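You operate a simulated robot arm through the tools that you are given. There is no shell and no other tool. Be economical: measure what you need, move in short steps, check, and stop when the job is done.

You run a simulated robot arm. Do the job below in one go: nothing can be reset, and whatever is moved stays where it is left.

JOB
Free the green lever, centre both bubbles with their knobs, and lock it. Where these are worked on the way, their far stop is far enough and under half their travel is too little: green lever.

It is judged by the outcome, as a careful person would: the job done as asked, and still so three seconds after it is handed in. It fails if anything else is knocked over, pushed out of place, dropped, spilled or broken.

ROBOT AND FRAMES
A 6-joint arm with a two-finger parallel gripper, fixed in place. Base frame: the origin is at the foot of the arm, x ahead of it, y to its left, z up. Readings come in mm, degrees, newtons and seconds.
With the tool pointing down near the work surface it reaches from about 260 to 680 mm from the base axis. Its first joint turns from -66.0 to 66.0 degrees. Payload 2.9 kg.
The TCP is the grasp point between the finger pads, 30 mm short of the fingertips. In the tool frame z runs along the fingers and y along their closing line. Largest opening 110 mm; finger width 20, thickness 10; the body of the gripper, 48 by 112 mm, starts 55 mm behind the TCP.
Orientation is that of the tool frame in the base frame, as a unit quaternion [w, x, y, z]. With the fingers straight down and closing along the base's y, the tool's x points along the base's -x, its y along +y and its z along -z.

CONTROLS
- The arm moves only by the tool drive_tool. Its argument "targets" is a list of rows, each a list of 6 numbers: the shift along the tool's x, y, z in units of 25 mm (1.0 is 25 mm), then the turn, a rotation vector about the tool's x, y, z in units of 8 degrees (1.0 is 8 degrees). In form: [[x, y, z, wx, wy, wz], ...]. A call has 1 to 12 rows; each row shifts and turns the commanded pose from where the row before left it, along the tool's axes as they then stand. "gripper" is the opening in per cent of the stroke, from 0 (shut) to 100 (fully open), set as the call begins (left out, the last holds). A call with a number of a shift or a turn outside -1 to 1 is refused whole. A row lasts 0.2 s, in which the tool goes at most 50 mm and 8.6 degrees; a call with a longer step from one row to the next is refused whole, and so is a gripper value outside its range. A pose out of reach is approached as far as the arm can. The call stops where the force on the tool passes 40 N (or 10 N more than at its start, if that is more) or the arm is blocked; 0.2 s more then pass. The fingers move at their own pace (about 108 mm/s each) and stop on an object; they squeeze with about 24 N. The grip force told is the motor's: it shows also when the fingers shut on nothing. Time passes only in rows, and 0.2 s behind the last, so rows that do not move let the fingers close. It gives the time, the measured TCP pose, the force on the tool (base axes), the opening and the grip force at its end, in the units of the frame above (readings bear some noise), with the torque about the TCP (base axes, N m) and any sound that the robot's microphone picked up.
- Cameras (640 x 400 px; columns grow to the right, rows downward): "scene" is fixed at [70.9, 423.7, 1393.3]; the picture's right is [-0.82, -0.57, 0.00], its down [-0.27, 0.39, -0.88] and it looks along [0.50, -0.72, -0.48] (base axes); focal length 374 px, centre (320, 200). "wrist" rides on the gripper at [72, 17, -103] in the tool frame; the picture's right is [-0.23, 0.97, 0.00], its down [-0.76, -0.18, -0.62] and it looks along [-0.61, -0.14, 0.78] (tool axes); focal length 222 px, centre (320, 200).
- grab_frame(camera): a new picture of that camera. It takes no simulated time.
- point_at(camera, pixels): there is no depth. For up to 12 entries [column, row, z] of the newest picture of that camera ("zoom" is the newest enlarged one), the place [x, y] in the base frame at which the ray of that pixel passes the height z, good to about 2 mm. It takes no simulated time.
- zoom(camera, box): a new picture of the part [left, top, right, bottom] of that camera's present view, enlarged. It takes no simulated time.
- sign_off(): hands the job in; it is judged then, once.

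Go step by step. Measure first, check grasps and placings, and put right what went wrong. The budget is 80 turns and 38 pictures, counting those below and the enlarged ones. Unless the task says otherwise, let go and move clear before handing in, and close with one line.

The tools are called after "Call:" by a JSON object that holds its "name" and its "arguments". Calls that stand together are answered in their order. drive_tool: Moves the arm, as the interface text tells. Its arguments: {"type":"object","properties":{"targets":{"type":"array","items":{"type":"array","items":{"type":"number"}}},"gripper":{"type":"number"}},"required":["targets"]} The other tools are called the same way: grab_frame (camera) takes a picture; point_at (camera, pixels) gives the place at which the rays of pixels pass given heights; zoom (camera, box) takes an enlarged picture of a part of a camera's view; sign_off () hands the job in.

At the start:

```text
time_s: 0.0
tcp_pos: [403.9, -153.5, 1116.6]
tool_rot: [0.0, 0.0, 1.0, -0.001]
force: [0.1, 0.8, 0.4]
torque: [0.0, 0.0, 0.02]
opening: 110.0
grasp_force: 0.1
```

scene: 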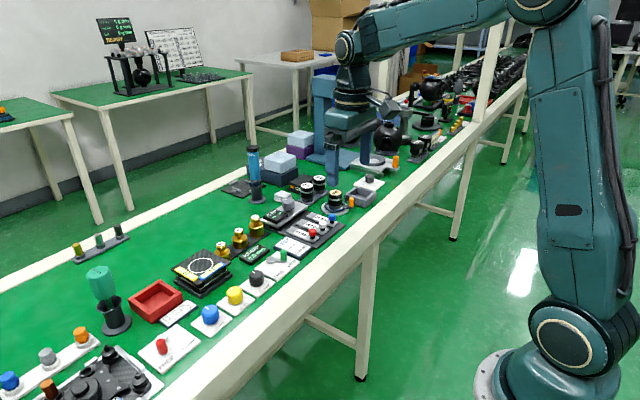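
wrist: 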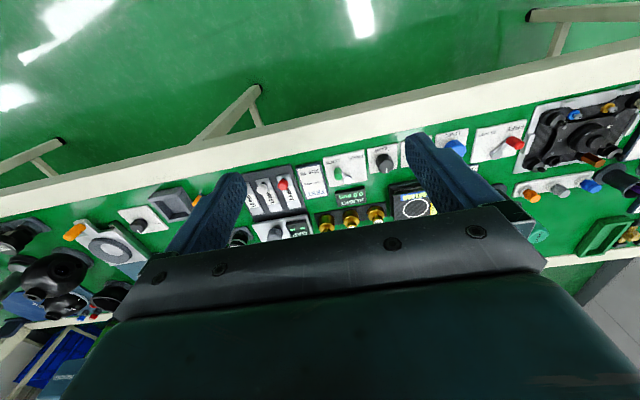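

The scene shows a green lever near (283,257), with assorted knobs and a bench. I'll zoom in to identify the parts.

Call:
{"name": "zoom", "arguments": {"camera": "scene", "box": [160, 170, 400, 320]}}

Call:
{"name": "zoom", "arguments": {"camera": "scene", "box": [0, 250, 240, 400]}}

Call:
{"name": "zoom", "arguments": {"camera": "wrist", "box": [240, 90, 640, 260]}}

```text
2.67 times, centred on (280, 245) of scene
```

zoom: 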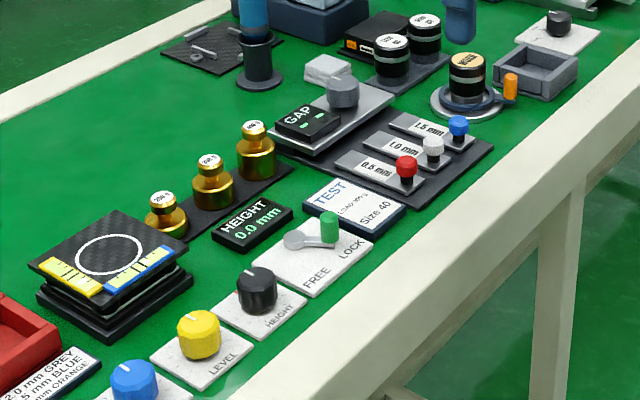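

```text
2.67 times, centred on (120, 325) of scene
```

zoom: 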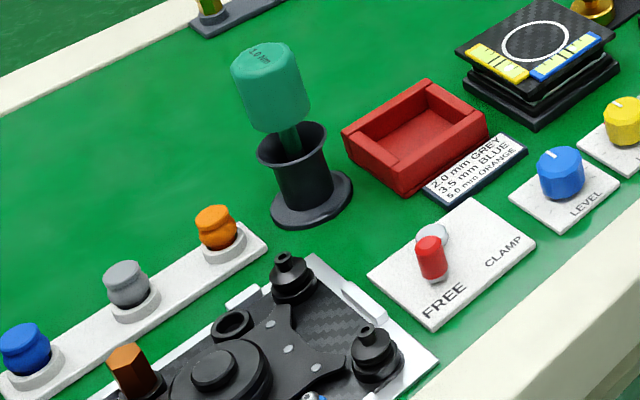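

```text
1.60 times, centred on (440, 175) of wrist
```

zoom: 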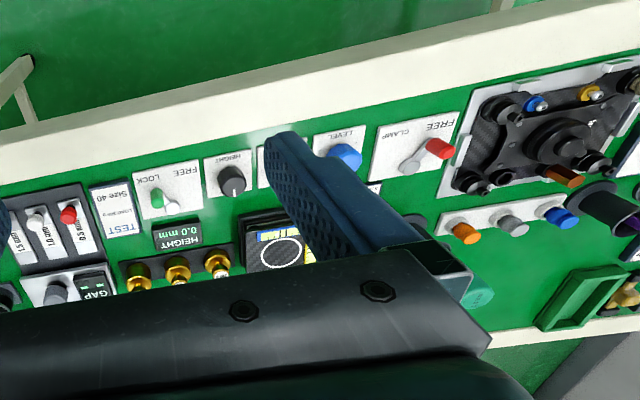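

Green lever sits at LOCK on a plate with FREE/LOCK; the yellow and blue LEVEL knobs pair with the two vials on the black platform. I'll triangulate heights with both cameras.

Call:
{"name": "point_at", "arguments": {"camera": "scene", "pixels": [[283.4, 252.5, 700], [283.4, 252.5, 800], [283.4, 252.5, 900], [235, 291, 800], [235, 291, 900], [210, 312, 800], [210, 312, 900], [252.8, 260.4, 800], [252.8, 260.4, 900]]}}

Call:
{"name": "point_at", "arguments": {"camera": "wrist", "pixels": [[338, 175, 700], [338, 175, 800], [338, 175, 900], [455, 146, 800], [455, 146, 900], [385, 160, 800], [385, 160, 900]]}}

Call:
{"name": "zoom", "arguments": {"camera": "scene", "box": [165, 240, 245, 290]}}

Call:
{"name": "zoom", "arguments": {"camera": "scene", "box": [180, 240, 310, 330]}}

```text
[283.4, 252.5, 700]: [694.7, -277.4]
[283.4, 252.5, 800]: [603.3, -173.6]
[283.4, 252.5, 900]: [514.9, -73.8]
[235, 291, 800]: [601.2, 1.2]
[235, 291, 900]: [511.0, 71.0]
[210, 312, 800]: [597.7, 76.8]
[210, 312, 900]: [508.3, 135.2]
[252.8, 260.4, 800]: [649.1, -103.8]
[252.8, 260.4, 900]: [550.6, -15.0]
```

```text
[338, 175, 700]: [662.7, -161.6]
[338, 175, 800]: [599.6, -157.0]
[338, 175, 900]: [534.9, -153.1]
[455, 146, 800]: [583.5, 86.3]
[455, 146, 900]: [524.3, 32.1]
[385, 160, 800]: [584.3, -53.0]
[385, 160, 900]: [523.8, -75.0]
```

```text
8.00 times, centred on (205, 265) of scene
```

zoom: 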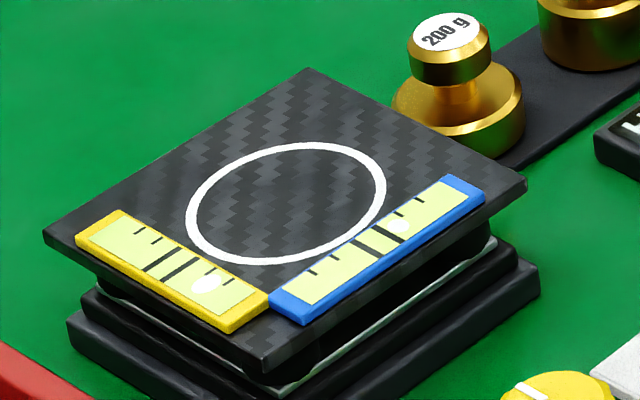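

```text
4.44 times, centred on (245, 285) of scene
```

zoom: 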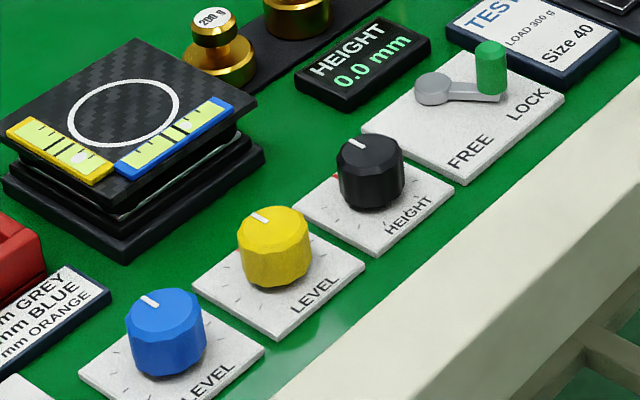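

Yellow bubble sits toward its near end and blue bubble toward its far end; lever top is around z≈815, knobs around (590, 5) and (590, 80). I'll move closer for a wrist view.

Call:
{"name": "drive_tool", "arguments": {"targets": [[-0.66, 0.53, 0.89, 0, 0, 0], [-0.66, 0.53, 0.89, 0, 0, 0], [-0.66, 0.53, 0.89, 0, 0, 0], [-0.66, 0.53, 0.89, 0, 0, 0], [-0.66, 0.53, 0.89, 0, 0, 0], [-0.66, 0.53, 0.89, 0, 0, 0], [-0.66, 0.53, 0.89, 0, 0, 0]]}}

Call:
{"name": "grab_frame", "arguments": {"camera": "wrist"}}

```text
time_s: 1.6
tcp_pos: [519.9, -60.0, 959.1]
tool_rot: [0.0, 0.0, 1.0, -0.001]
force: [-0.4, -0.9, 0.3]
torque: [-0.03, -0.03, 0.0]
opening: 109.5
grasp_force: 0.2
```

```text
30 pictures are left
```

wrist: 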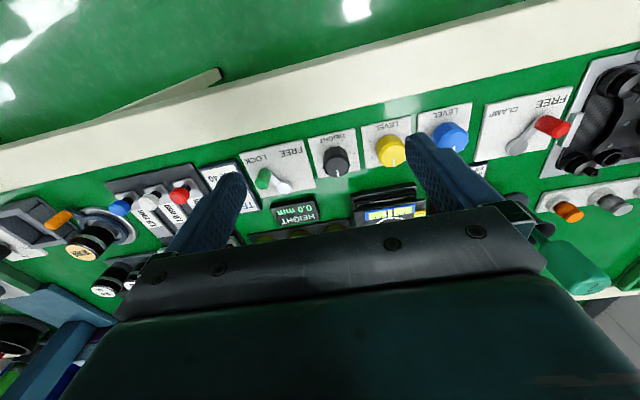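

Call:
{"name": "zoom", "arguments": {"camera": "wrist", "box": [230, 110, 470, 235]}}

Call:
{"name": "zoom", "arguments": {"camera": "scene", "box": [180, 240, 310, 330]}}

```text
2.67 times, centred on (350, 172) of wrist
```

zoom: 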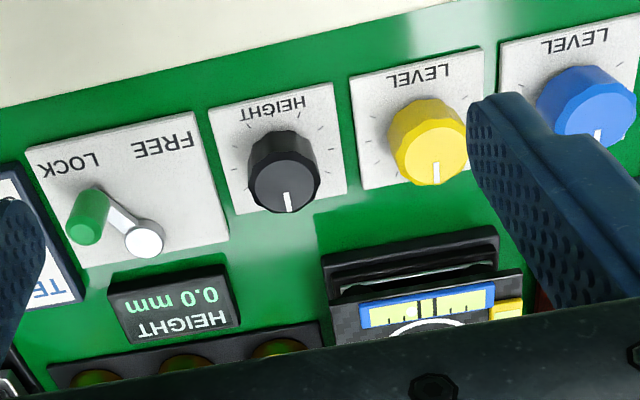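

```text
4.44 times, centred on (245, 285) of scene
```

zoom: 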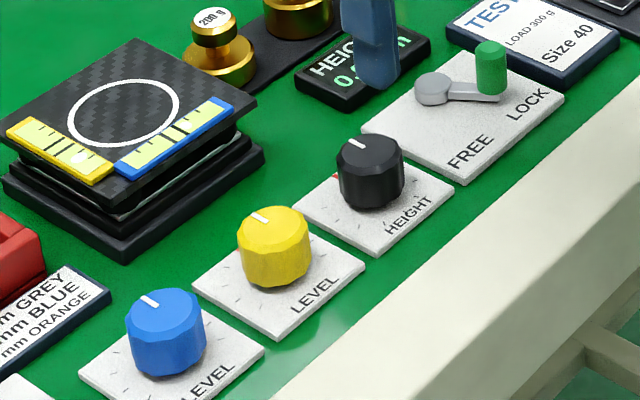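

Call:
{"name": "point_at", "arguments": {"camera": "zoom", "pixels": [[365, 268, 760], [365, 268, 780], [278, 340, 780], [192, 283, 780], [565, 97, 780], [462, 185, 780], [432, 78, 800], [491, 46, 820], [491, 85, 800], [274, 222, 810], [260, 217, 810], [165, 305, 810]]}}

Call:
{"name": "point_at", "arguments": {"camera": "wrist", "pixels": [[361, 126, 760], [361, 126, 780], [240, 153, 780], [304, 139, 780], [284, 186, 800], [263, 174, 820], [266, 185, 800], [391, 154, 810], [394, 165, 810], [450, 137, 810], [454, 149, 810]]}}

```text
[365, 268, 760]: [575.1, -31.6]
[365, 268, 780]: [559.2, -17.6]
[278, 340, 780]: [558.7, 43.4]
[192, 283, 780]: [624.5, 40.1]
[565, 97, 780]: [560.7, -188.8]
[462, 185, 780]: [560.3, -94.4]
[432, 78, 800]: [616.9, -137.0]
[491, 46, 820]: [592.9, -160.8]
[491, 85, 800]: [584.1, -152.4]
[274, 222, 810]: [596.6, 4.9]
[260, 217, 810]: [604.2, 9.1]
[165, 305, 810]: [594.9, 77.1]
```

```text
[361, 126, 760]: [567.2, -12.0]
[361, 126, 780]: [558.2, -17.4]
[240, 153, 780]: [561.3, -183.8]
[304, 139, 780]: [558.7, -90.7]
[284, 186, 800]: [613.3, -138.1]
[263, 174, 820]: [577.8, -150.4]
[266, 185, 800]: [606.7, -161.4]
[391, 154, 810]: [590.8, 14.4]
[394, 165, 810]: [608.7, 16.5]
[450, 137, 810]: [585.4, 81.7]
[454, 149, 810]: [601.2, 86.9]
```

Plate tops are at z≈780; lever pivot ≈(615,-138), handle ≈(593,-160) with top ≈820, so FREE should be near (593,-116). I'll position above the handle with the fingers partly closed.

Call:
{"name": "drive_tool", "arguments": {"targets": [[-0.576, -0.8, 0.43, 0, 0, 0], [-0.576, -0.8, 0.43, 0, 0, 0], [-0.576, -0.8, 0.43, 0, 0, 0], [-0.576, -0.8, 0.43, 0, 0, 0], [-0.576, -0.8, 0.43, 0, 0, 0], [0, 0, 0, 0, 0, 0]], "gripper": 30}}

Call:
{"name": "grab_frame", "arguments": {"camera": "wrist"}}

```text
time_s: 3.0
tcp_pos: [593.9, -160.1, 904.5]
tool_rot: [0.0, 0.0, 1.0, 0.0]
force: [0.1, -0.4, -0.1]
torque: [-0.02, 0.01, 0.0]
opening: 33.2
grasp_force: 0.0
```

```text
27 pictures are left
```

wrist: 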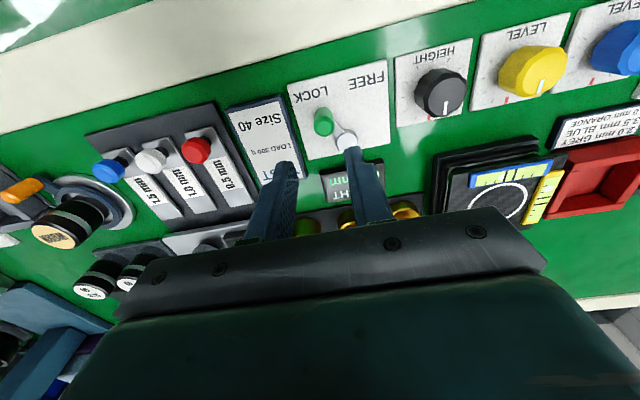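

Call:
{"name": "point_at", "arguments": {"camera": "wrist", "pixels": [[325, 131, 820], [322, 113, 820], [347, 142, 797], [323, 119, 805], [547, 87, 818], [531, 70, 818], [444, 104, 818]]}}

Call:
{"name": "zoom", "arguments": {"camera": "wrist", "box": [270, 70, 400, 160]}}

```text
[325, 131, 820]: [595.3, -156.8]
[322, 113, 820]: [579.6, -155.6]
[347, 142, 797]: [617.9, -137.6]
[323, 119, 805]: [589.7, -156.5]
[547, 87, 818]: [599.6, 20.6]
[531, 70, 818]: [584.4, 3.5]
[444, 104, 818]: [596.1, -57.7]
```

```text
4.44 times, centred on (335, 115) of wrist
```

zoom: 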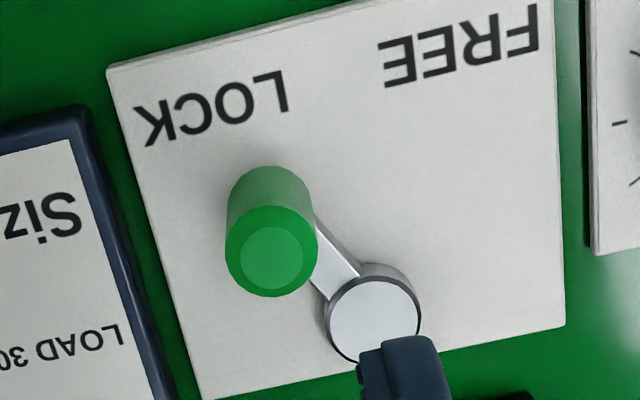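

The handle top centre is at about (591.5,-157), dia ~17 mm. I'll lower the 33 mm cage around it.

Call:
{"name": "drive_tool", "arguments": {"targets": [[0.08, 0.12, 0.7, 0, 0, 0], [0, 0, 0.7, 0, 0, 0], [0, 0, 0.7, 0, 0, 0], [0, 0, 0.7, 0, 0, 0]]}}

Call:
{"name": "zoom", "arguments": {"camera": "scene", "box": [220, 210, 340, 290]}}

```text
time_s: 4.0
tcp_pos: [589.6, -156.7, 836.3]
tool_rot: [0.0, 0.0, 1.0, -0.001]
force: [0.0, -0.1, 1.1]
torque: [-0.03, -0.01, 0.02]
opening: 32.9
grasp_force: 0.0
```

```text
5.00 times, centred on (280, 250) of scene
```

zoom: 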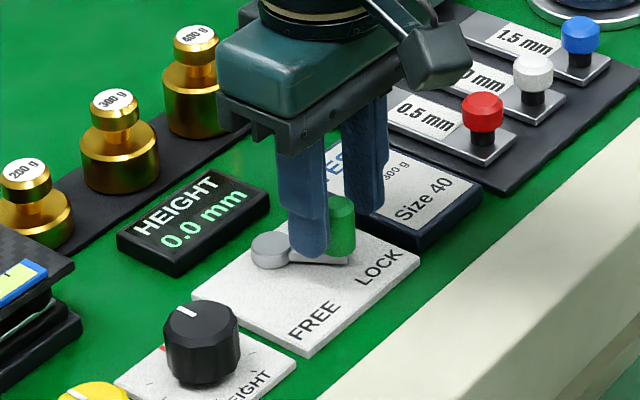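

The fingers straddle the handle. I'll narrow the cage and sweep it along the arc toward FREE.

Call:
{"name": "drive_tool", "arguments": {"targets": [[0, 0, 0, 0, 0, 0], [0.14, 0.4, 0, 0, 0, 0], [0.04, 0.4, 0, 0, 0, 0], [-0.08, 0.4, 0, 0, 0, 0], [-0.2, 0.4, 0, 0, 0, 0], [-0.06, 0.15, 0, 0, 0, 0]], "gripper": 19}}

Call:
{"name": "zoom", "arguments": {"camera": "scene", "box": [220, 210, 340, 290]}}

```text
time_s: 5.4
tcp_pos: [593.3, -114.7, 838.9]
tool_rot: [0.0, 0.003, 1.0, 0.0]
force: [-4.5, -15.7, 1.7]
torque: [-0.32, 0.13, 0.03]
opening: 28.7
grasp_force: 7.4
```

```text
5.00 times, centred on (280, 250) of scene
```

zoom: 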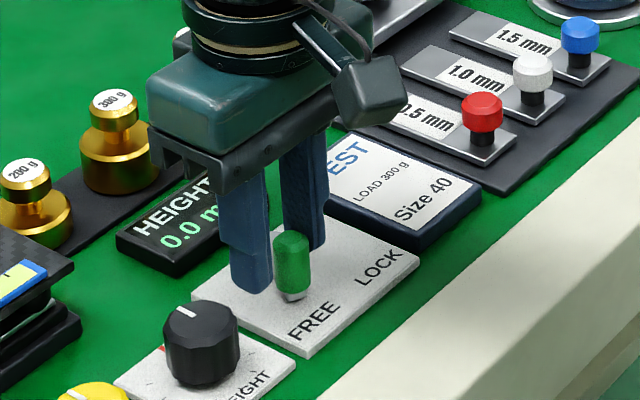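

Call:
{"name": "drive_tool", "arguments": {"targets": [[0, 0.2, 0, 0, 0, 0], [0, 0.2, 0, 0, 0, 0], [0, 0, 0, 0, 0, 0]]}}

Call:
{"name": "point_at", "arguments": {"camera": "zoom", "pixels": [[292, 240, 820]]}}

Call:
{"name": "grab_frame", "arguments": {"camera": "wrist"}}

```text
time_s: 6.2
tcp_pos: [593.4, -109.4, 838.2]
tool_rot: [0.001, 0.008, 1.0, -0.002]
force: [-4.6, -38.1, -2.2]
torque: [-0.69, -0.17, 0.08]
opening: 39.6
grasp_force: 18.2
```

```text
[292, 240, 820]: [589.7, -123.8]
```

```text
23 pictures are left
```

wrist: 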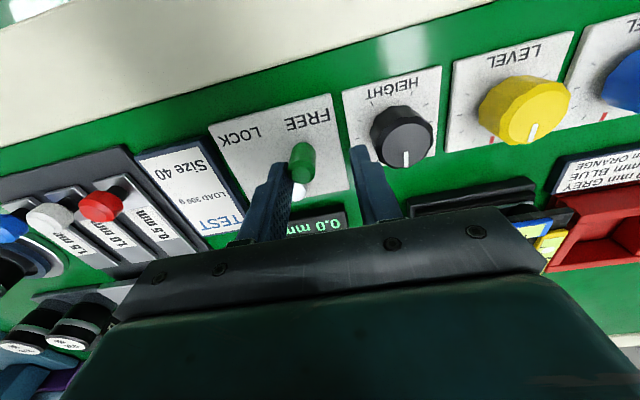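

The lever is at the FREE stop (pushed against 38 N with no further give). I'll ease off and rise.

Call:
{"name": "drive_tool", "arguments": {"targets": [[0, -0.2, 0, 0, 0, 0], [0, -0.16, 0, 0, 0, 0], [0, 0, -0.8, 0, 0, 0], [0, 0, -0.8, 0, 0, 0], [0, 0, -0.8, 0, 0, 0]], "gripper": 32}}

Call:
{"name": "zoom", "arguments": {"camera": "wrist", "box": [260, 50, 420, 150]}}

```text
time_s: 7.4
tcp_pos: [593.8, -113.1, 896.1]
tool_rot: [0.0, -0.001, 1.0, 0.0]
force: [-0.7, 0.0, 0.1]
torque: [0.04, -0.05, 0.03]
opening: 35.1
grasp_force: 0.1
```

```text
4.00 times, centred on (340, 100) of wrist
```

zoom: 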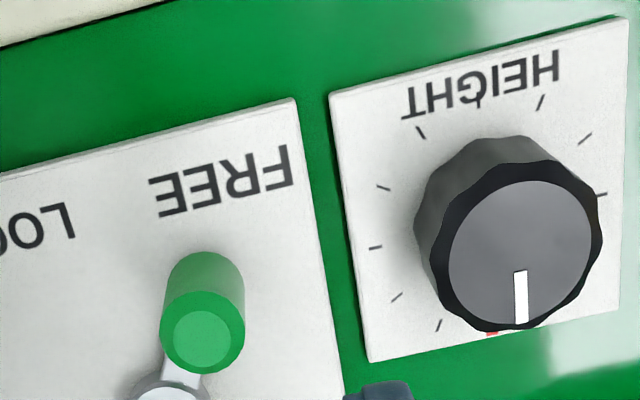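

Call:
{"name": "point_at", "arguments": {"camera": "wrist", "pixels": [[310.75, 135.5, 820], [301, 151, 797]]}}

Call:
{"name": "drive_tool", "arguments": {"targets": [[0, -0.2, 0, 0, 0, 0], [0, 0, 0, 0, 0, 0], [0, 0, 0, 0, 0, 0]]}}

Call:
{"name": "grab_frame", "arguments": {"camera": "wrist"}}

```text
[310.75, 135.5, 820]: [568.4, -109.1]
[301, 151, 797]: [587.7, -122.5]
```

```text
time_s: 8.2
tcp_pos: [593.4, -118.4, 894.7]
tool_rot: [-0.001, -0.001, 1.0, 0.0]
force: [0.8, 0.4, -0.6]
torque: [-0.04, -0.01, 0.01]
opening: 35.2
grasp_force: 0.0
```

```text
21 pictures are left
```

wrist: 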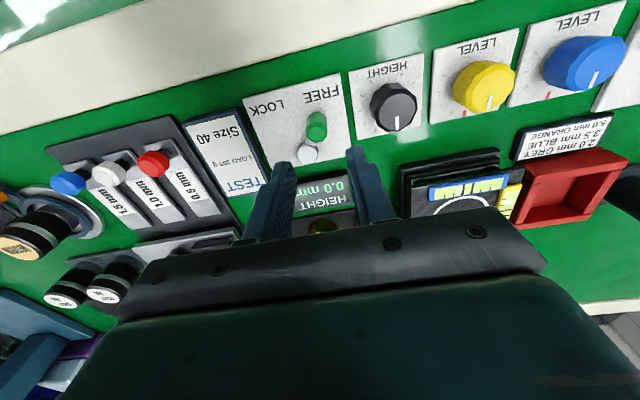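

Call:
{"name": "point_at", "arguments": {"camera": "wrist", "pixels": [[318, 132, 820], [307, 152, 797], [399, 122, 818], [487, 102, 818], [493, 92, 818], [594, 78, 818], [483, 85, 818]]}}

Call:
{"name": "zoom", "arguments": {"camera": "wrist", "box": [420, 20, 620, 145]}}

Call:
{"name": "zoom", "arguments": {"camera": "wrist", "box": [240, 70, 400, 170]}}

```text
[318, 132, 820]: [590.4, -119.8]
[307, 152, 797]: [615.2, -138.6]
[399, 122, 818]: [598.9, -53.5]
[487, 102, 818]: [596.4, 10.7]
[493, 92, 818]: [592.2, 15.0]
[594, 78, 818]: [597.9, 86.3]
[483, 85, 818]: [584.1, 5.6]
```

```text
3.20 times, centred on (520, 82) of wrist
```

zoom: 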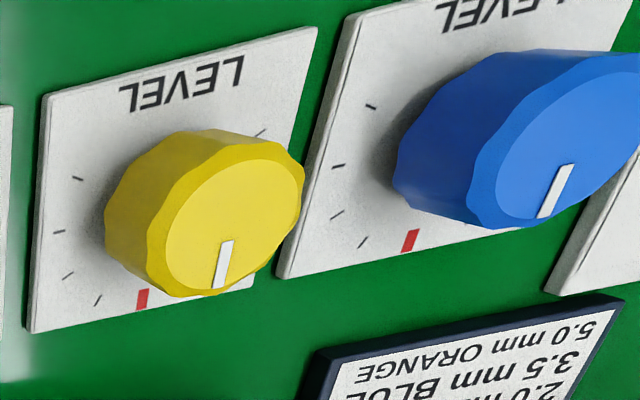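

```text
4.00 times, centred on (320, 120) of wrist
```

zoom: 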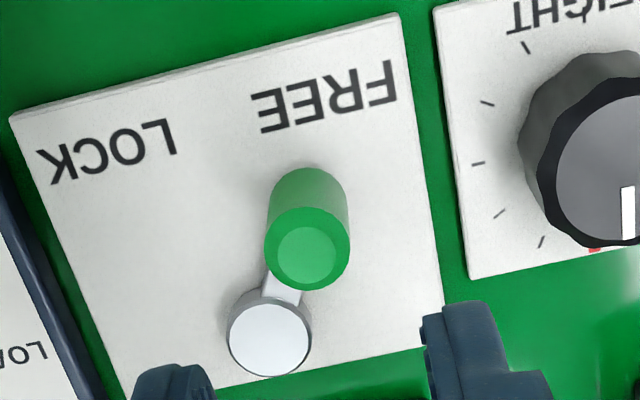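

Lever is at FREE. Yellow knob centre ≈(590,12.5), its pointer aligned to the red mark at +x. Moving above it.

Call:
{"name": "drive_tool", "arguments": {"targets": [[0.02, 0.873, 0, 0, 0, 0], [0.02, 0.873, 0, 0, 0, 0], [0.02, 0.873, 0, 0, 0, 0], [0.02, 0.873, 0, 0, 0, 0], [0.02, 0.873, 0, 0, 0, 0], [0.02, 0.873, 0, 0, 0, 0], [0, 0, 0, 0, 0, 0]], "gripper": 54}}

Call:
{"name": "grab_frame", "arguments": {"camera": "wrist"}}

```text
time_s: 9.8
tcp_pos: [589.6, 11.9, 897.6]
tool_rot: [-0.001, 0.0, 1.0, 0.0]
force: [0.5, 0.1, 0.1]
torque: [0.01, 0.04, 0.01]
opening: 59.3
grasp_force: 0.1
```

```text
18 pictures are left
```

wrist: 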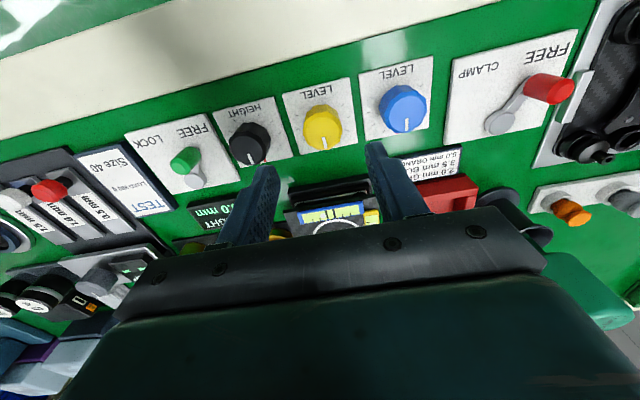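

Call:
{"name": "point_at", "arguments": {"camera": "wrist", "pixels": [[323, 131, 818], [404, 111, 818]]}}

Call:
{"name": "drive_tool", "arguments": {"targets": [[0, 0, 0.75, 0, 0, 0], [0, 0, 0.75, 0, 0, 0], [0, 0, 0.75, 0, 0, 0], [0, 0, 0.75, 0, 0, 0], [0, 0, 0, 0, 0, 0]]}}

Call:
{"name": "grab_frame", "arguments": {"camera": "wrist"}}

```text
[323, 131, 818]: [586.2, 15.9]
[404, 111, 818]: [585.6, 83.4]
```

```text
time_s: 11.0
tcp_pos: [589.1, 13.8, 820.0]
tool_rot: [0.0, -0.001, 1.0, 0.0]
force: [0.2, 0.2, -0.6]
torque: [0.0, -0.02, 0.01]
opening: 59.3
grasp_force: 0.1
```

```text
17 pictures are left
```

wrist: 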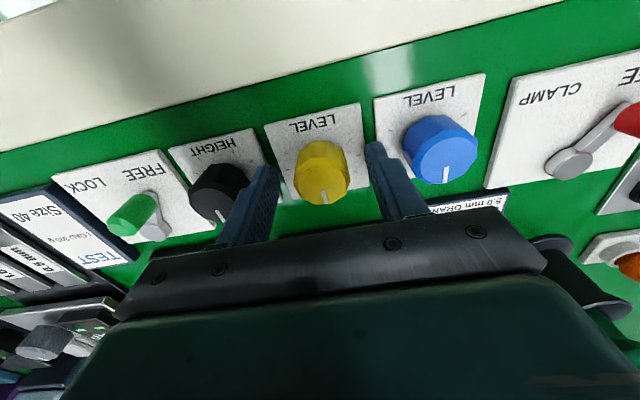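

The knob is between the fingers. Close and turn 16° as a trial, then look at the vials.

Call:
{"name": "drive_tool", "arguments": {"targets": [[0, 0, 0, 0, 0, 0], [0, 0, 0, 0, 0, 0], [0, 0, 0, 0, 0, 1], [0, 0, 0, 0, 0, 1], [0, 0, 0, 0, 0, 0]], "gripper": 25}}

Call:
{"name": "zoom", "arguments": {"camera": "scene", "box": [160, 235, 280, 310]}}

```text
time_s: 12.2
tcp_pos: [589.8, 16.1, 821.8]
tool_rot: [0.0, 0.139, 0.99, 0.0]
force: [-7.0, 15.8, 0.2]
torque: [-0.5, -0.63, 0.04]
opening: 33.6
grasp_force: 45.3
```

```text
5.33 times, centred on (220, 272) of scene
```

zoom: 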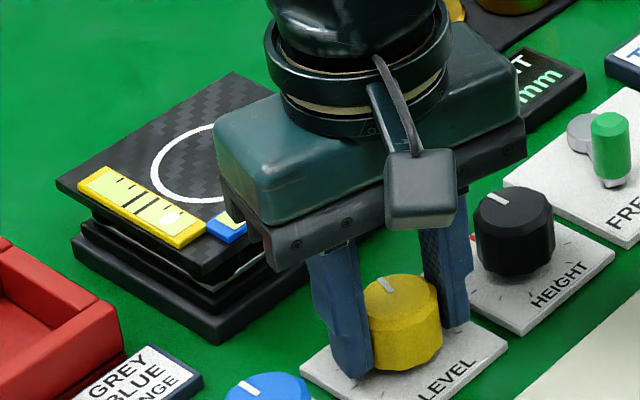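

The yellow vial is visible while gripping; the knob pushes the tool toward +y, so its centre is nearer y=16. I'll recentre slightly, turn another 16°, and zoom tighter on the vial.

Call:
{"name": "drive_tool", "arguments": {"targets": [[0, 0.1, 0, 0, 0, 0], [0, 0, 0, 0, 0, 1], [0, 0, 0, 0, 0, 1], [0, 0, 0, 0, 0, 0]]}}

Call:
{"name": "zoom", "arguments": {"camera": "scene", "box": [165, 240, 245, 290]}}

```text
time_s: 13.2
tcp_pos: [589.8, 16.2, 821.2]
tool_rot: [-0.002, 0.278, 0.961, -0.001]
force: [-20.5, 1.7, -0.7]
torque: [0.58, -0.26, 0.04]
opening: 34.0
grasp_force: 45.1
```

```text
8.00 times, centred on (205, 265) of scene
```

zoom: 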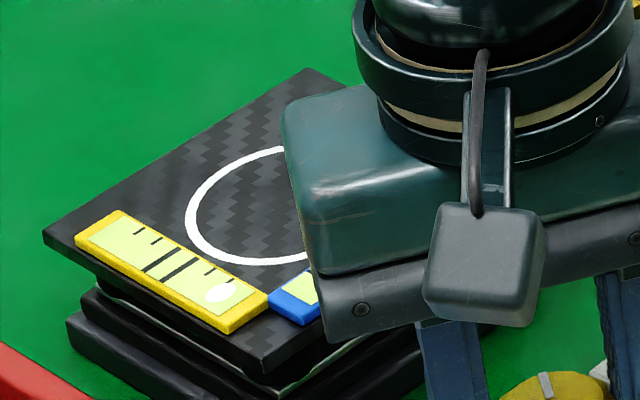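

The yellow bubble moved the wrong way (from (207,283) to (220,292)), so I'll recentre a little in -x and turn back 80°.

Call:
{"name": "drive_tool", "arguments": {"targets": [[0.1, -0.064, 0, 0, 0, 0], [0, 0, 0, 0, 0, -1], [0, 0, 0, 0, 0, -1], [0, 0, 0, 0, 0, -1], [0, 0, 0, 0, 0, -1], [0, 0, 0, 0, 0, -1], [0, 0, 0, 0, 0, -1], [0, 0, 0, 0, 0, -1], [0, 0, 0, 0, 0, -1], [0, 0, 0, 0, 0, 0]]}}

Call:
{"name": "zoom", "arguments": {"camera": "scene", "box": [165, 240, 245, 290]}}

```text
time_s: 15.4
tcp_pos: [589.9, 14.6, 821.2]
tool_rot: [0.0, -0.276, 0.961, 0.001]
force: [15.9, -9.3, -23.3]
torque: [-0.17, 0.68, 0.02]
opening: 33.8
grasp_force: 44.8
```

```text
8.00 times, centred on (205, 265) of scene
```

zoom: 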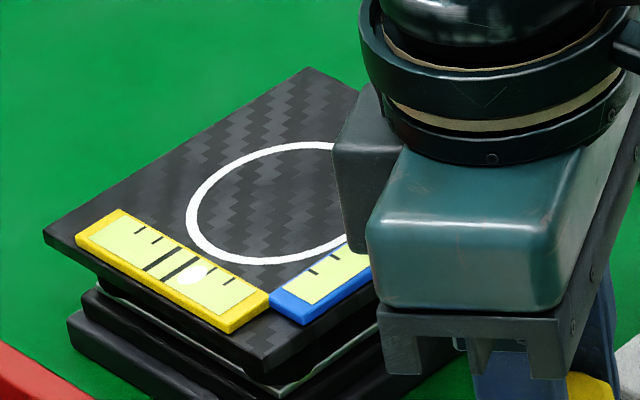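

Bubble now at (193,275), moving the right way at ~0.42 px/deg; centre is ≈(170.5,264.5). Turn about 48° more.

Call:
{"name": "drive_tool", "arguments": {"targets": [[0, 0, 0, 0, 0, -1], [0, 0, 0, 0, 0, -1], [0, 0, 0, 0, 0, -1], [0, 0, 0, 0, 0, -1], [0, 0, 0, 0, 0, -1], [0, 0, 0, 0, 0, -1], [0, 0, 0, 0, 0, 0]]}}

Call:
{"name": "zoom", "arguments": {"camera": "scene", "box": [169, 260, 201, 280]}}

```text
time_s: 17.0
tcp_pos: [590.5, 13.8, 822.2]
tool_rot: [0.0, -0.643, 0.766, 0.0]
force: [19.0, -20.6, -16.7]
torque: [0.41, 0.22, -0.05]
opening: 33.8
grasp_force: 44.7
```

```text
16.00 times, centred on (185, 270) of scene
```

zoom: 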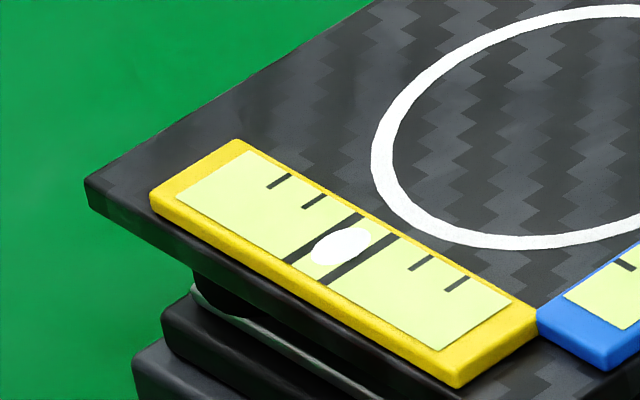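

The yellow bubble sits between its lines (centre (341,247) vs mid (342,250)). Release, rise and turn back.

Call:
{"name": "drive_tool", "arguments": {"targets": [[0, 0, 0, 0, 0, 0], [0, 0, 0, 0, 0, 0], [0, 0, -0.8, 0, 0, 0], [0, 0, -0.8, 0, 0, 0], [0, 0, -0.8, 0, 0, 0], [0, 0, -0.8, 0, 0, 0], [0, 0, 0, 0, 0, 1], [0, 0, 0, 0, 0, 1], [0, 0, 0, 0, 0, 1], [0, 0, 0, 0, 0, 1], [0, 0, 0, 0, 0, 1]], "gripper": 46}}

Call:
{"name": "drive_tool", "arguments": {"targets": [[0, 0, 0, 0, 0, 1], [0, 0, 0, 0, 0, 1], [0, 0, 0, 0, 0, 1], [0, 0, 0, 0, 0, 1], [0, 0, 0, 0, 0, 1], [0, 0.9, 0, 0, 0, 0], [0.04, 0.9, 0, 0, 0, 0], [0.04, 0.92, 0, 0, 0, 0], [0, 0, 0, 0, 0, 0]], "gripper": 54}}

Call:
{"name": "grab_frame", "arguments": {"camera": "wrist"}}

```text
time_s: 19.4
tcp_pos: [588.5, 16.1, 901.1]
tool_rot: [0.0, -0.341, 0.94, 0.0]
force: [0.2, 0.0, 0.5]
torque: [0.0, -0.01, -0.01]
opening: 50.7
grasp_force: 0.0
```

```text
time_s: 21.4
tcp_pos: [584.8, 84.4, 903.3]
tool_rot: [0.001, 0.0, 1.0, 0.0]
force: [0.9, -1.2, -0.4]
torque: [-0.01, 0.03, 0.0]
opening: 59.3
grasp_force: 0.1
```

```text
12 pictures are left
```

wrist: 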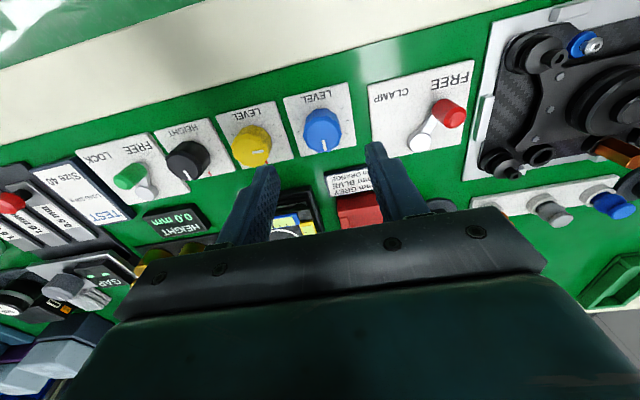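

Call:
{"name": "point_at", "arguments": {"camera": "wrist", "pixels": [[322, 132, 818], [250, 149, 818]]}}

Call:
{"name": "zoom", "arguments": {"camera": "scene", "box": [165, 235, 245, 285]}}

```text
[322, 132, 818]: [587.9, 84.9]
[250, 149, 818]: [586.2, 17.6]
```

```text
8.00 times, centred on (205, 260) of scene
```

zoom: 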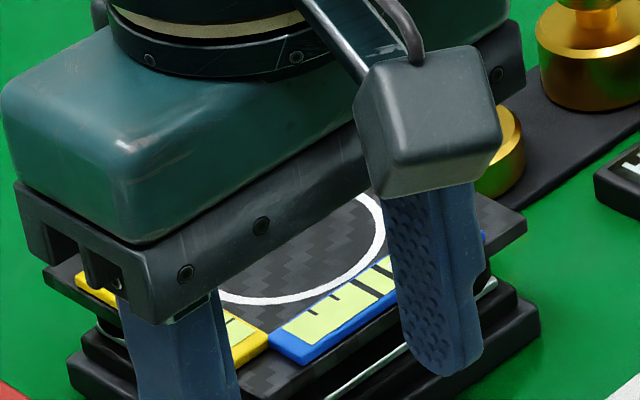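

Blue knob centre is ≈(588,84). Descend, grip, and turn -48° as a trial.

Call:
{"name": "drive_tool", "arguments": {"targets": [[-0.12, 0, 0.82, 0, 0, 0], [0, 0, 0.82, 0, 0, 0], [0, 0, 0.82, 0, 0, 0], [0, 0, 0.82, 0, 0, 0], [0, 0, 0, 0, 0, 0]]}}

Call:
{"name": "drive_tool", "arguments": {"targets": [[0, 0, 0, 0, 0, 0], [0, 0, 0, 0, 0, 0], [0, 0, 0, 0, 0, -1], [0, 0, 0, 0, 0, -1], [0, 0, 0, 0, 0, -1], [0, 0, 0, 0, 0, -1], [0, 0, 0, 0, 0, -1], [0, 0, 0, 0, 0, -1], [0, 0, 0, 0, 0, 0]], "gripper": 25}}

Call:
{"name": "zoom", "arguments": {"camera": "scene", "box": [165, 235, 245, 285]}}

```text
time_s: 22.6
tcp_pos: [588.8, 84.0, 821.5]
tool_rot: [0.0, 0.0, 1.0, 0.002]
force: [0.4, -0.9, 0.9]
torque: [0.02, 0.01, 0.0]
opening: 59.3
grasp_force: 0.0
```

```text
time_s: 24.6
tcp_pos: [589.6, 83.9, 821.6]
tool_rot: [0.003, -0.407, 0.913, 0.0]
force: [9.1, 10.5, 13.8]
torque: [1.38, -0.57, -0.02]
opening: 33.6
grasp_force: 45.2
```

```text
8.00 times, centred on (205, 260) of scene
```

zoom: 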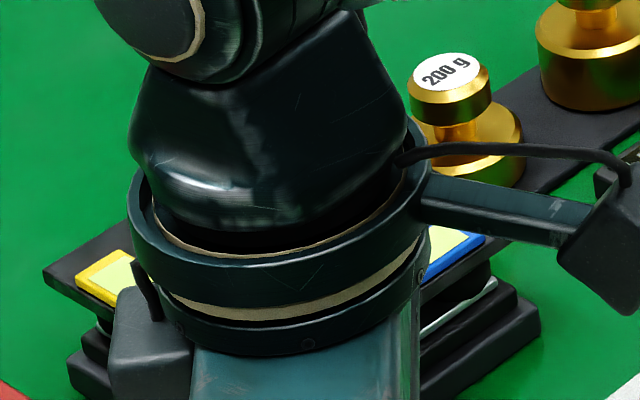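

The blue vial is hidden by the arm, so I'll release, rise and step aside to look.

Call:
{"name": "drive_tool", "arguments": {"targets": [[0, 0, 0, 0, 0, 0], [0, 0, 0, 0, 0, 0], [0, 0, -0.8, 0, 0, 0], [0, 0, -0.8, 0, 0, 0], [0, 0, -0.8, 0, 0, 0], [0, 0, -0.8, 0, 0, 0], [1, -0.9, 0, 0, 0, 0], [1, -0.9, 0, 0, 0, 0], [1, -0.9, 0, 0, 0, 0], [1, -0.9, 0, 0, 0, 0], [1, -0.9, 0, 0, 0, 0], [0, 0, 0, 0, 0, 0]], "gripper": 46}}

Call:
{"name": "zoom", "arguments": {"camera": "scene", "box": [165, 240, 245, 290]}}

```text
time_s: 27.2
tcp_pos: [591.6, -82.8, 901.2]
tool_rot: [0.0, -0.407, 0.914, 0.0]
force: [-0.6, 0.3, -0.3]
torque: [-0.01, 0.0, 0.0]
opening: 50.8
grasp_force: 0.1
```

```text
8.00 times, centred on (205, 265) of scene
```

zoom: 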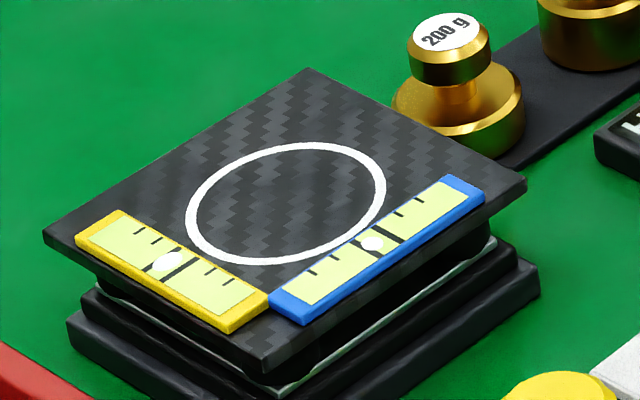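

Blue is now near centre too. I'll zoom tight on both vials for precise measurement.

Call:
{"name": "zoom", "arguments": {"camera": "scene", "box": [178, 264, 194, 274]}}

Call:
{"name": "zoom", "arguments": {"camera": "scene", "box": [204, 265, 220, 275]}}

```text
16.00 times, centred on (186, 269) of scene
```

zoom: 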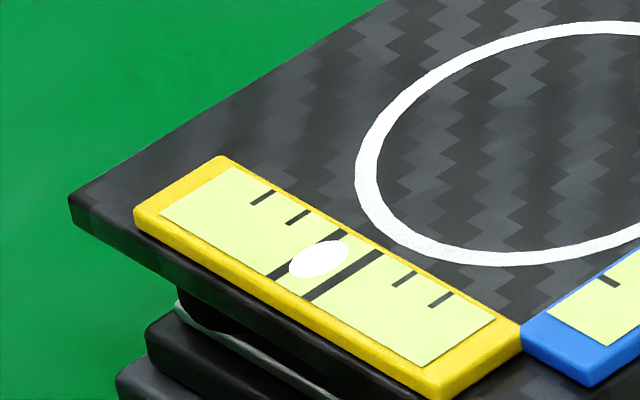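

```text
16.00 times, centred on (212, 270) of scene
```

zoom: 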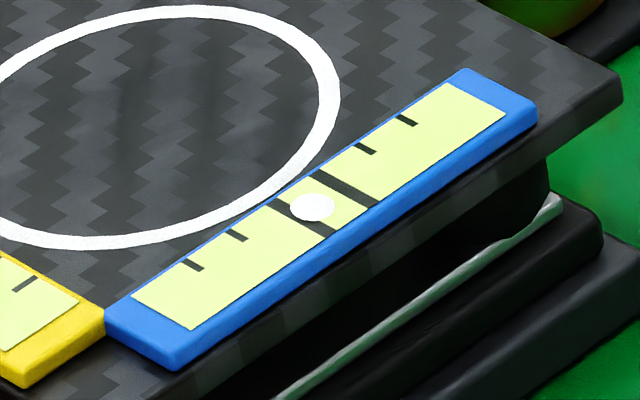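

Yellow is about a quarter line-spacing past centre and blue about a fifth, but scene resolution is coarse. I'll locate the vials and use the wrist camera from above.

Call:
{"name": "point_at", "arguments": {"camera": "scene", "pixels": [[186, 272.6, 820], [186, 272.6, 840], [211.5, 270.4, 820], [211.5, 270.4, 840]]}}

```text
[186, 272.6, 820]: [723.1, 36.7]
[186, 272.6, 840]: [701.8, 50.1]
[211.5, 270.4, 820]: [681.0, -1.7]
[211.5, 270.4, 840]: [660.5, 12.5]
```

Call:
{"name": "drive_tool", "arguments": {"targets": [[0, 0, 0, 0, 0, 1], [0, 0, 0, 0, 0, 1], [0, 0, 0, 0, 0, 1], [0, 0, 0, 0, 0, 1], [0, 0, 0, 0, 0, 1], [0, 0, 0, 0, 0, 1], [-0.64, 0.85, -0.23, 0, 0, 0], [-0.64, 0.85, -0.23, 0, 0, 0], [-0.64, 0.85, -0.23, 0, 0, 0], [-0.64, 0.85, -0.23, 0, 0, 0], [-0.64, 0.85, -0.23, 0, 0, 0], [0, 0, 0, 0, 0, 0]], "gripper": 80}}

Call:
{"name": "zoom", "arguments": {"camera": "wrist", "box": [240, 90, 400, 190]}}

```text
time_s: 29.8
tcp_pos: [668.8, 19.6, 928.1]
tool_rot: [-0.001, -0.001, 1.0, 0.0]
force: [0.4, 0.1, -0.4]
torque: [0.0, 0.01, -0.04]
opening: 88.0
grasp_force: 0.1
```

```text
4.00 times, centred on (320, 140) of wrist
```

zoom: 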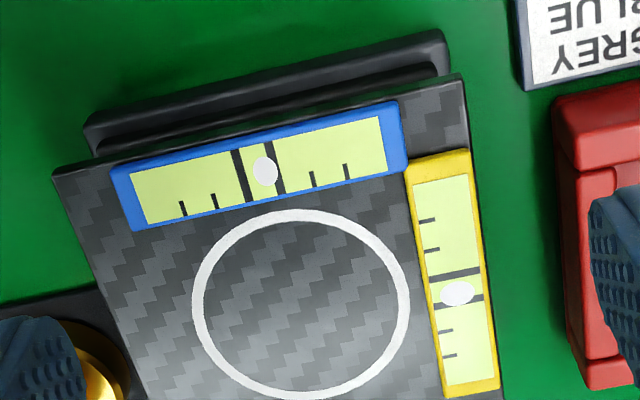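

From above: blue bubble (265,171) is ~0.13 spacing past mid (260.5), yellow (457,293) ~0.1 past mid (289). I'll fine-correct: blue +5.5°, then yellow +4.5°, regripping at the yaws they were left.

Call:
{"name": "drive_tool", "arguments": {"targets": [[0.803, 0.644, 0.28, 0, 0, 0], [0.803, 0.644, 0.28, 0, 0, 0], [0.803, 0.644, 0.28, 0, 0, 0], [0.803, 0.644, 0.28, 0, 0, 0], [0, 0, 0, 0, 0, -1], [0, 0, 0, 0, 0, -1], [0, 0, 0, 0, 0, -1], [0, 0, 0, 0, 0, -1], [0, 0, 0, 0, 0, -1], [0, 0, 0, 0, 0, -1], [0, 0, 0, 0, 0, 0]], "gripper": 52}}

```text
time_s: 32.2
tcp_pos: [588.9, 85.7, 900.7]
tool_rot: [0.0, -0.407, 0.913, 0.0]
force: [-0.3, -0.1, 0.3]
torque: [0.02, 0.01, -0.02]
opening: 57.3
grasp_force: 0.0
```

Call:
{"name": "drive_tool", "arguments": {"targets": [[0.045, -0.04, 0.79, 0, 0, 0], [0, 0, 0.79, 0, 0, 0], [0, 0, 0.79, 0, 0, 0], [0, 0, 0.79, 0, 0, 0], [0, 0, 0, 0, 0, 0]]}}

Call:
{"name": "drive_tool", "arguments": {"targets": [[0, 0, 0, 0, 0, 0], [0, 0, 0, 0, 0, 0], [0, 0, 0, 0, 0, 0.34], [0, 0, 0, 0, 0, 0.34], [0, 0, 0, 0, 0, 0]], "gripper": 25}}

Call:
{"name": "drive_tool", "arguments": {"targets": [[0, 0, 0, 0, 0, 0], [0, 0, 0, 0, 0, 0], [0, 0, -0.8, 0, 0, 0], [0, 0, -0.8, 0, 0, 0], [0, 0, -0.8, 0, 0, 0], [0, 0, -0.8, 0, 0, 0]], "gripper": 46}}

```text
time_s: 33.4
tcp_pos: [589.0, 84.6, 819.7]
tool_rot: [-0.001, -0.407, 0.913, -0.001]
force: [0.6, -0.8, 0.8]
torque: [0.0, -0.02, -0.02]
opening: 57.2
grasp_force: 0.0
```

```text
time_s: 34.6
tcp_pos: [589.0, 84.8, 819.5]
tool_rot: [-0.002, -0.362, 0.932, -0.001]
force: [-3.3, -1.4, -13.3]
torque: [0.58, -1.22, -0.01]
opening: 33.8
grasp_force: 44.8
```

```text
time_s: 36.0
tcp_pos: [588.7, 83.2, 902.4]
tool_rot: [0.0, -0.363, 0.932, 0.0]
force: [0.0, 0.4, 0.0]
torque: [-0.01, 0.0, -0.01]
opening: 50.3
grasp_force: 0.1
```

Call:
{"name": "drive_tool", "arguments": {"targets": [[0, 0, 0, 0, 0, -0.936], [0, 0, 0, 0, 0, -0.936], [0, 0, 0, 0, 0, -0.936], [0, 0, 0, 0, 0, -0.936], [0, 0, 0, 0, 0, -0.936], [0.893, -0.16, 0, 0, 0, 0], [0.893, -0.16, 0, 0, 0, 0], [0.893, -0.16, 0, 0, 0, 0], [0, 0, 0, 0, 0, 0]], "gripper": 50}}

Call:
{"name": "drive_tool", "arguments": {"targets": [[0, 0, 0.8, 0, 0, 0], [0, 0, 0.8, 0, 0, 0], [0, 0, 0.8, 0, 0, 0], [0, 0, 0.8, 0, 0, 0], [0, 0, 0, 0, 0, 0]]}}

```text
time_s: 38.0
tcp_pos: [589.4, 14.9, 903.1]
tool_rot: [0.0, -0.643, 0.766, 0.0]
force: [0.3, -0.6, 0.2]
torque: [-0.01, 0.03, 0.0]
opening: 54.8
grasp_force: 0.1
```

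```text
time_s: 39.2
tcp_pos: [587.8, 16.9, 821.7]
tool_rot: [0.0, -0.642, 0.766, 0.0]
force: [-0.2, -0.3, 0.1]
torque: [-0.02, -0.02, 0.0]
opening: 54.8
grasp_force: 0.1
```

Call:
{"name": "drive_tool", "arguments": {"targets": [[0, 0, 0, 0, 0, 0], [0, 0, 0, 0, 0, 0], [0, 0, 0, 0, 0, 0.28], [0, 0, 0, 0, 0, 0.28], [0, 0, 0, 0, 0, 0]], "gripper": 25}}

Call:
{"name": "drive_tool", "arguments": {"targets": [[0, 0, 0, 0, 0, 0], [0, 0, 0, 0, 0, 0], [0, 0, -0.8, 0, 0, 0], [0, 0, -0.8, 0, 0, 0], [0, 0, -0.8, 0, 0, 0], [0, 0, -0.8, 0, 0, 0]], "gripper": 46}}

Call:
{"name": "drive_tool", "arguments": {"targets": [[0, 0, 0, 0, 0, 0.944], [0, 0, 0, 0, 0, 0.944], [0, 0, 0, 0, 0, 0.944], [0, 0, 0, 0, 0, 0.944], [0, 0, 0, 0, 0, 0.944], [0, 0, 0, 0, 0, 0.944], [0, 0, 0, 0, 0, 0.944], [0, 0, 0, 0, 0, 0.944], [0, 0, 0, 0, 0, 0.944], [0, 0, 0, 0, 0, 0.944], [0, 0, 0, 0, 0, 0]], "gripper": 80}}

Call:
{"name": "drive_tool", "arguments": {"targets": [[-0.8, 0.05, -0.25, 0, 0, 0], [-0.8, 0.05, -0.25, 0, 0, 0], [-0.8, 0.05, -0.25, 0, 0, 0], [-0.8, 0.05, -0.25, 0, 0, 0], [0, 0, 0, 0, 0, 0]]}}

Call:
{"name": "zoom", "arguments": {"camera": "wrist", "box": [240, 90, 400, 190]}}

```text
time_s: 40.4
tcp_pos: [590.6, 16.8, 823.4]
tool_rot: [0.002, -0.612, 0.791, -0.002]
force: [20.6, 0.1, -6.8]
torque: [-0.41, 0.4, 0.02]
opening: 33.4
grasp_force: 45.0
```

```text
time_s: 41.8
tcp_pos: [590.2, 15.5, 902.4]
tool_rot: [-0.001, -0.612, 0.79, 0.0]
force: [-0.2, -0.3, 0.3]
torque: [-0.03, -0.01, -0.01]
opening: 50.5
grasp_force: 0.0
```

```text
time_s: 44.2
tcp_pos: [590.2, 17.4, 900.7]
tool_rot: [0.0, 0.001, 1.0, 0.0]
force: [0.3, 0.7, 0.4]
torque: [0.02, 0.02, 0.01]
opening: 88.0
grasp_force: 0.1
```

```text
time_s: 45.4
tcp_pos: [669.6, 21.9, 925.2]
tool_rot: [0.0, 0.0, 1.0, 0.0]
force: [-0.8, 0.1, -0.1]
torque: [0.05, 0.0, -0.01]
opening: 88.1
grasp_force: 0.1
```

```text
4.00 times, centred on (320, 140) of wrist
```

zoom: 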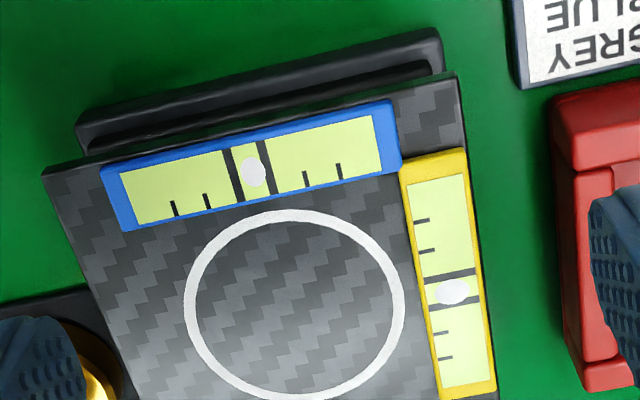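

Both are now close: blue bubble (254,172) vs mid ≈252.5, yellow (453,292) vs mid ≈289.5. One tighter look to confirm.

Call:
{"name": "zoom", "arguments": {"camera": "wrist", "box": [293, 116, 373, 166]}}

```text
8.00 times, centred on (333, 141) of wrist
```

zoom: 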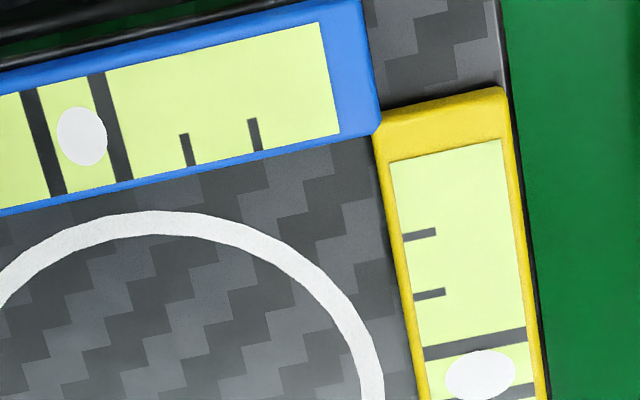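

Both bubbles lie cleanly between their lines (blue offset ~0.05, yellow ~0.05 of spacing). Now go to the lever to lock.

Call:
{"name": "drive_tool", "arguments": {"targets": [[0.523, -0.945, 0.187, 0, 0, 0], [0.523, -0.945, 0.187, 0, 0, 0], [0.523, -0.945, 0.187, 0, 0, 0], [0.523, -0.945, 0.187, 0, 0, 0], [0.523, -0.945, 0.187, 0, 0, 0], [0.523, -0.945, 0.187, 0, 0, 0], [0, 0, 0, 0, 0, 0]], "gripper": 31}}

```text
time_s: 47.0
tcp_pos: [589.8, -119.0, 899.2]
tool_rot: [0.0, -0.001, 1.0, 0.0]
force: [0.6, -0.3, 0.1]
torque: [-0.04, 0.0, 0.01]
opening: 34.1
grasp_force: 0.1
```

Call:
{"name": "drive_tool", "arguments": {"targets": [[0, -0.03, 0.84, 0, 0, 0], [0, 0, 0.84, 0, 0, 0], [0, 0, 0.84, 0, 0, 0], [0, 0, 0, 0, 0, 0]]}}

Call:
{"name": "drive_tool", "arguments": {"targets": [[0, 0, 0, 0, 0, 0], [0.14, -0.4, 0, 0, 0, 0], [0.04, -0.4, 0, 0, 0, 0], [-0.08, -0.4, 0, 0, 0, 0], [-0.1, -0.3, 0, 0, 0, 0], [0, -0.15, 0, 0, 0, 0], [0, -0.15, 0, 0, 0, 0]], "gripper": 19}}

```text
time_s: 48.0
tcp_pos: [590.9, -123.6, 838.6]
tool_rot: [0.0, 0.0, 1.0, 0.001]
force: [0.0, -0.2, -0.1]
torque: [0.01, -0.01, -0.01]
opening: 34.1
grasp_force: 0.1
```

```text
time_s: 49.6
tcp_pos: [589.3, -163.8, 835.9]
tool_rot: [-0.001, -0.004, 1.0, 0.002]
force: [-7.0, 22.0, 3.7]
torque: [0.55, 0.29, 0.06]
opening: 32.1
grasp_force: 11.6
```

Pushing with 22 N near the LOCK position; one more small push, then release and rise.

Call:
{"name": "drive_tool", "arguments": {"targets": [[0, -0.15, 0, 0, 0, 0], [0, -0.15, 0, 0, 0, 0], [0, 0, 0, 0, 0, 0]]}}

Call:
{"name": "drive_tool", "arguments": {"targets": [[0, 0.2, 0, 0, 0, 0], [0, 0.12, 0, 0, 0, 0], [0, 0, -0.8, 0, 0, 0], [0, 0, -0.8, 0, 0, 0], [0, 0, -0.8, 0, 0, 0], [0, 0, -0.8, 0, 0, 0], [0, 0, 0, 0, 0, 0]], "gripper": 32}}

Call:
{"name": "zoom", "arguments": {"camera": "wrist", "box": [270, 70, 400, 160]}}

```text
time_s: 50.2
tcp_pos: [591.0, -163.6, 834.6]
tool_rot: [-0.004, -0.013, 1.0, 0.005]
force: [-2.3, 23.3, 5.5]
torque: [0.43, 0.33, -0.04]
opening: 32.0
grasp_force: 10.9
stopped in row 3: the force on the tool passed its limit at 41 N (the readings are from after the stop); the commanded pose is now the measured one
```

```text
time_s: 51.8
tcp_pos: [591.4, -163.3, 916.4]
tool_rot: [-0.002, -0.007, 1.0, 0.003]
force: [0.8, -0.2, -0.1]
torque: [0.0, 0.03, 0.02]
opening: 35.2
grasp_force: 0.1
```

```text
4.44 times, centred on (335, 115) of wrist
```

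zoom: 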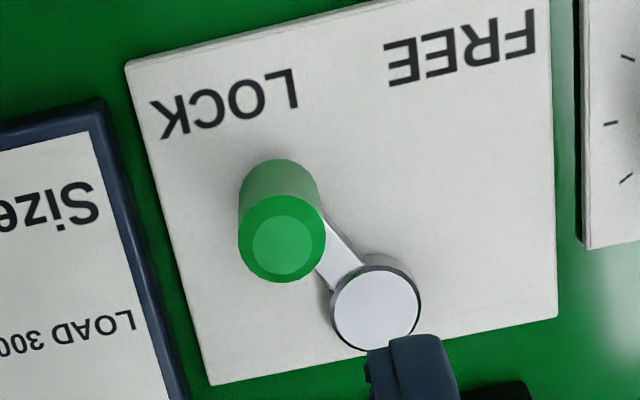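

The lever is back at the LOCK stop, just as at the start. A final check of the vials and surroundings.

Call:
{"name": "zoom", "arguments": {"camera": "scene", "box": [178, 255, 226, 285]}}

Call:
{"name": "grab_frame", "arguments": {"camera": "scene"}}

```text
13.33 times, centred on (202, 270) of scene
```

zoom: 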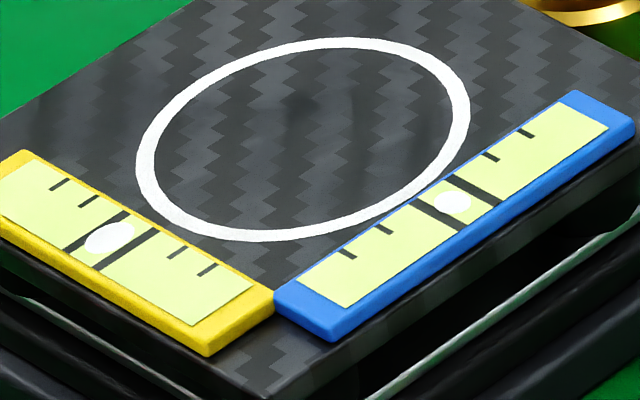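

```text
1 pictures are left
```

scene: 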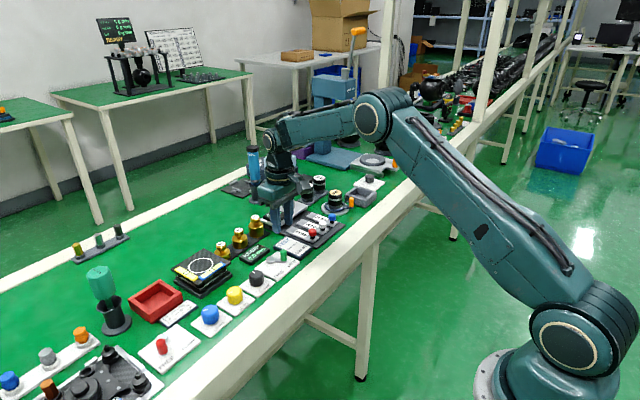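

Both bubbles sit between their centre lines (yellow at (110,238), blue at (453,203)), the lever is at LOCK, the gripper is clear and nothing else has moved, so I'm handing in.

Call:
{"name": "sign_off", "arguments": {}}

```text
The job is handed in.
```

The green lever was freed to its FREE stop, both bubbles were centred with their knobs to within about a twentieth of the line spacing, and the lever is back at its LOCK stop.
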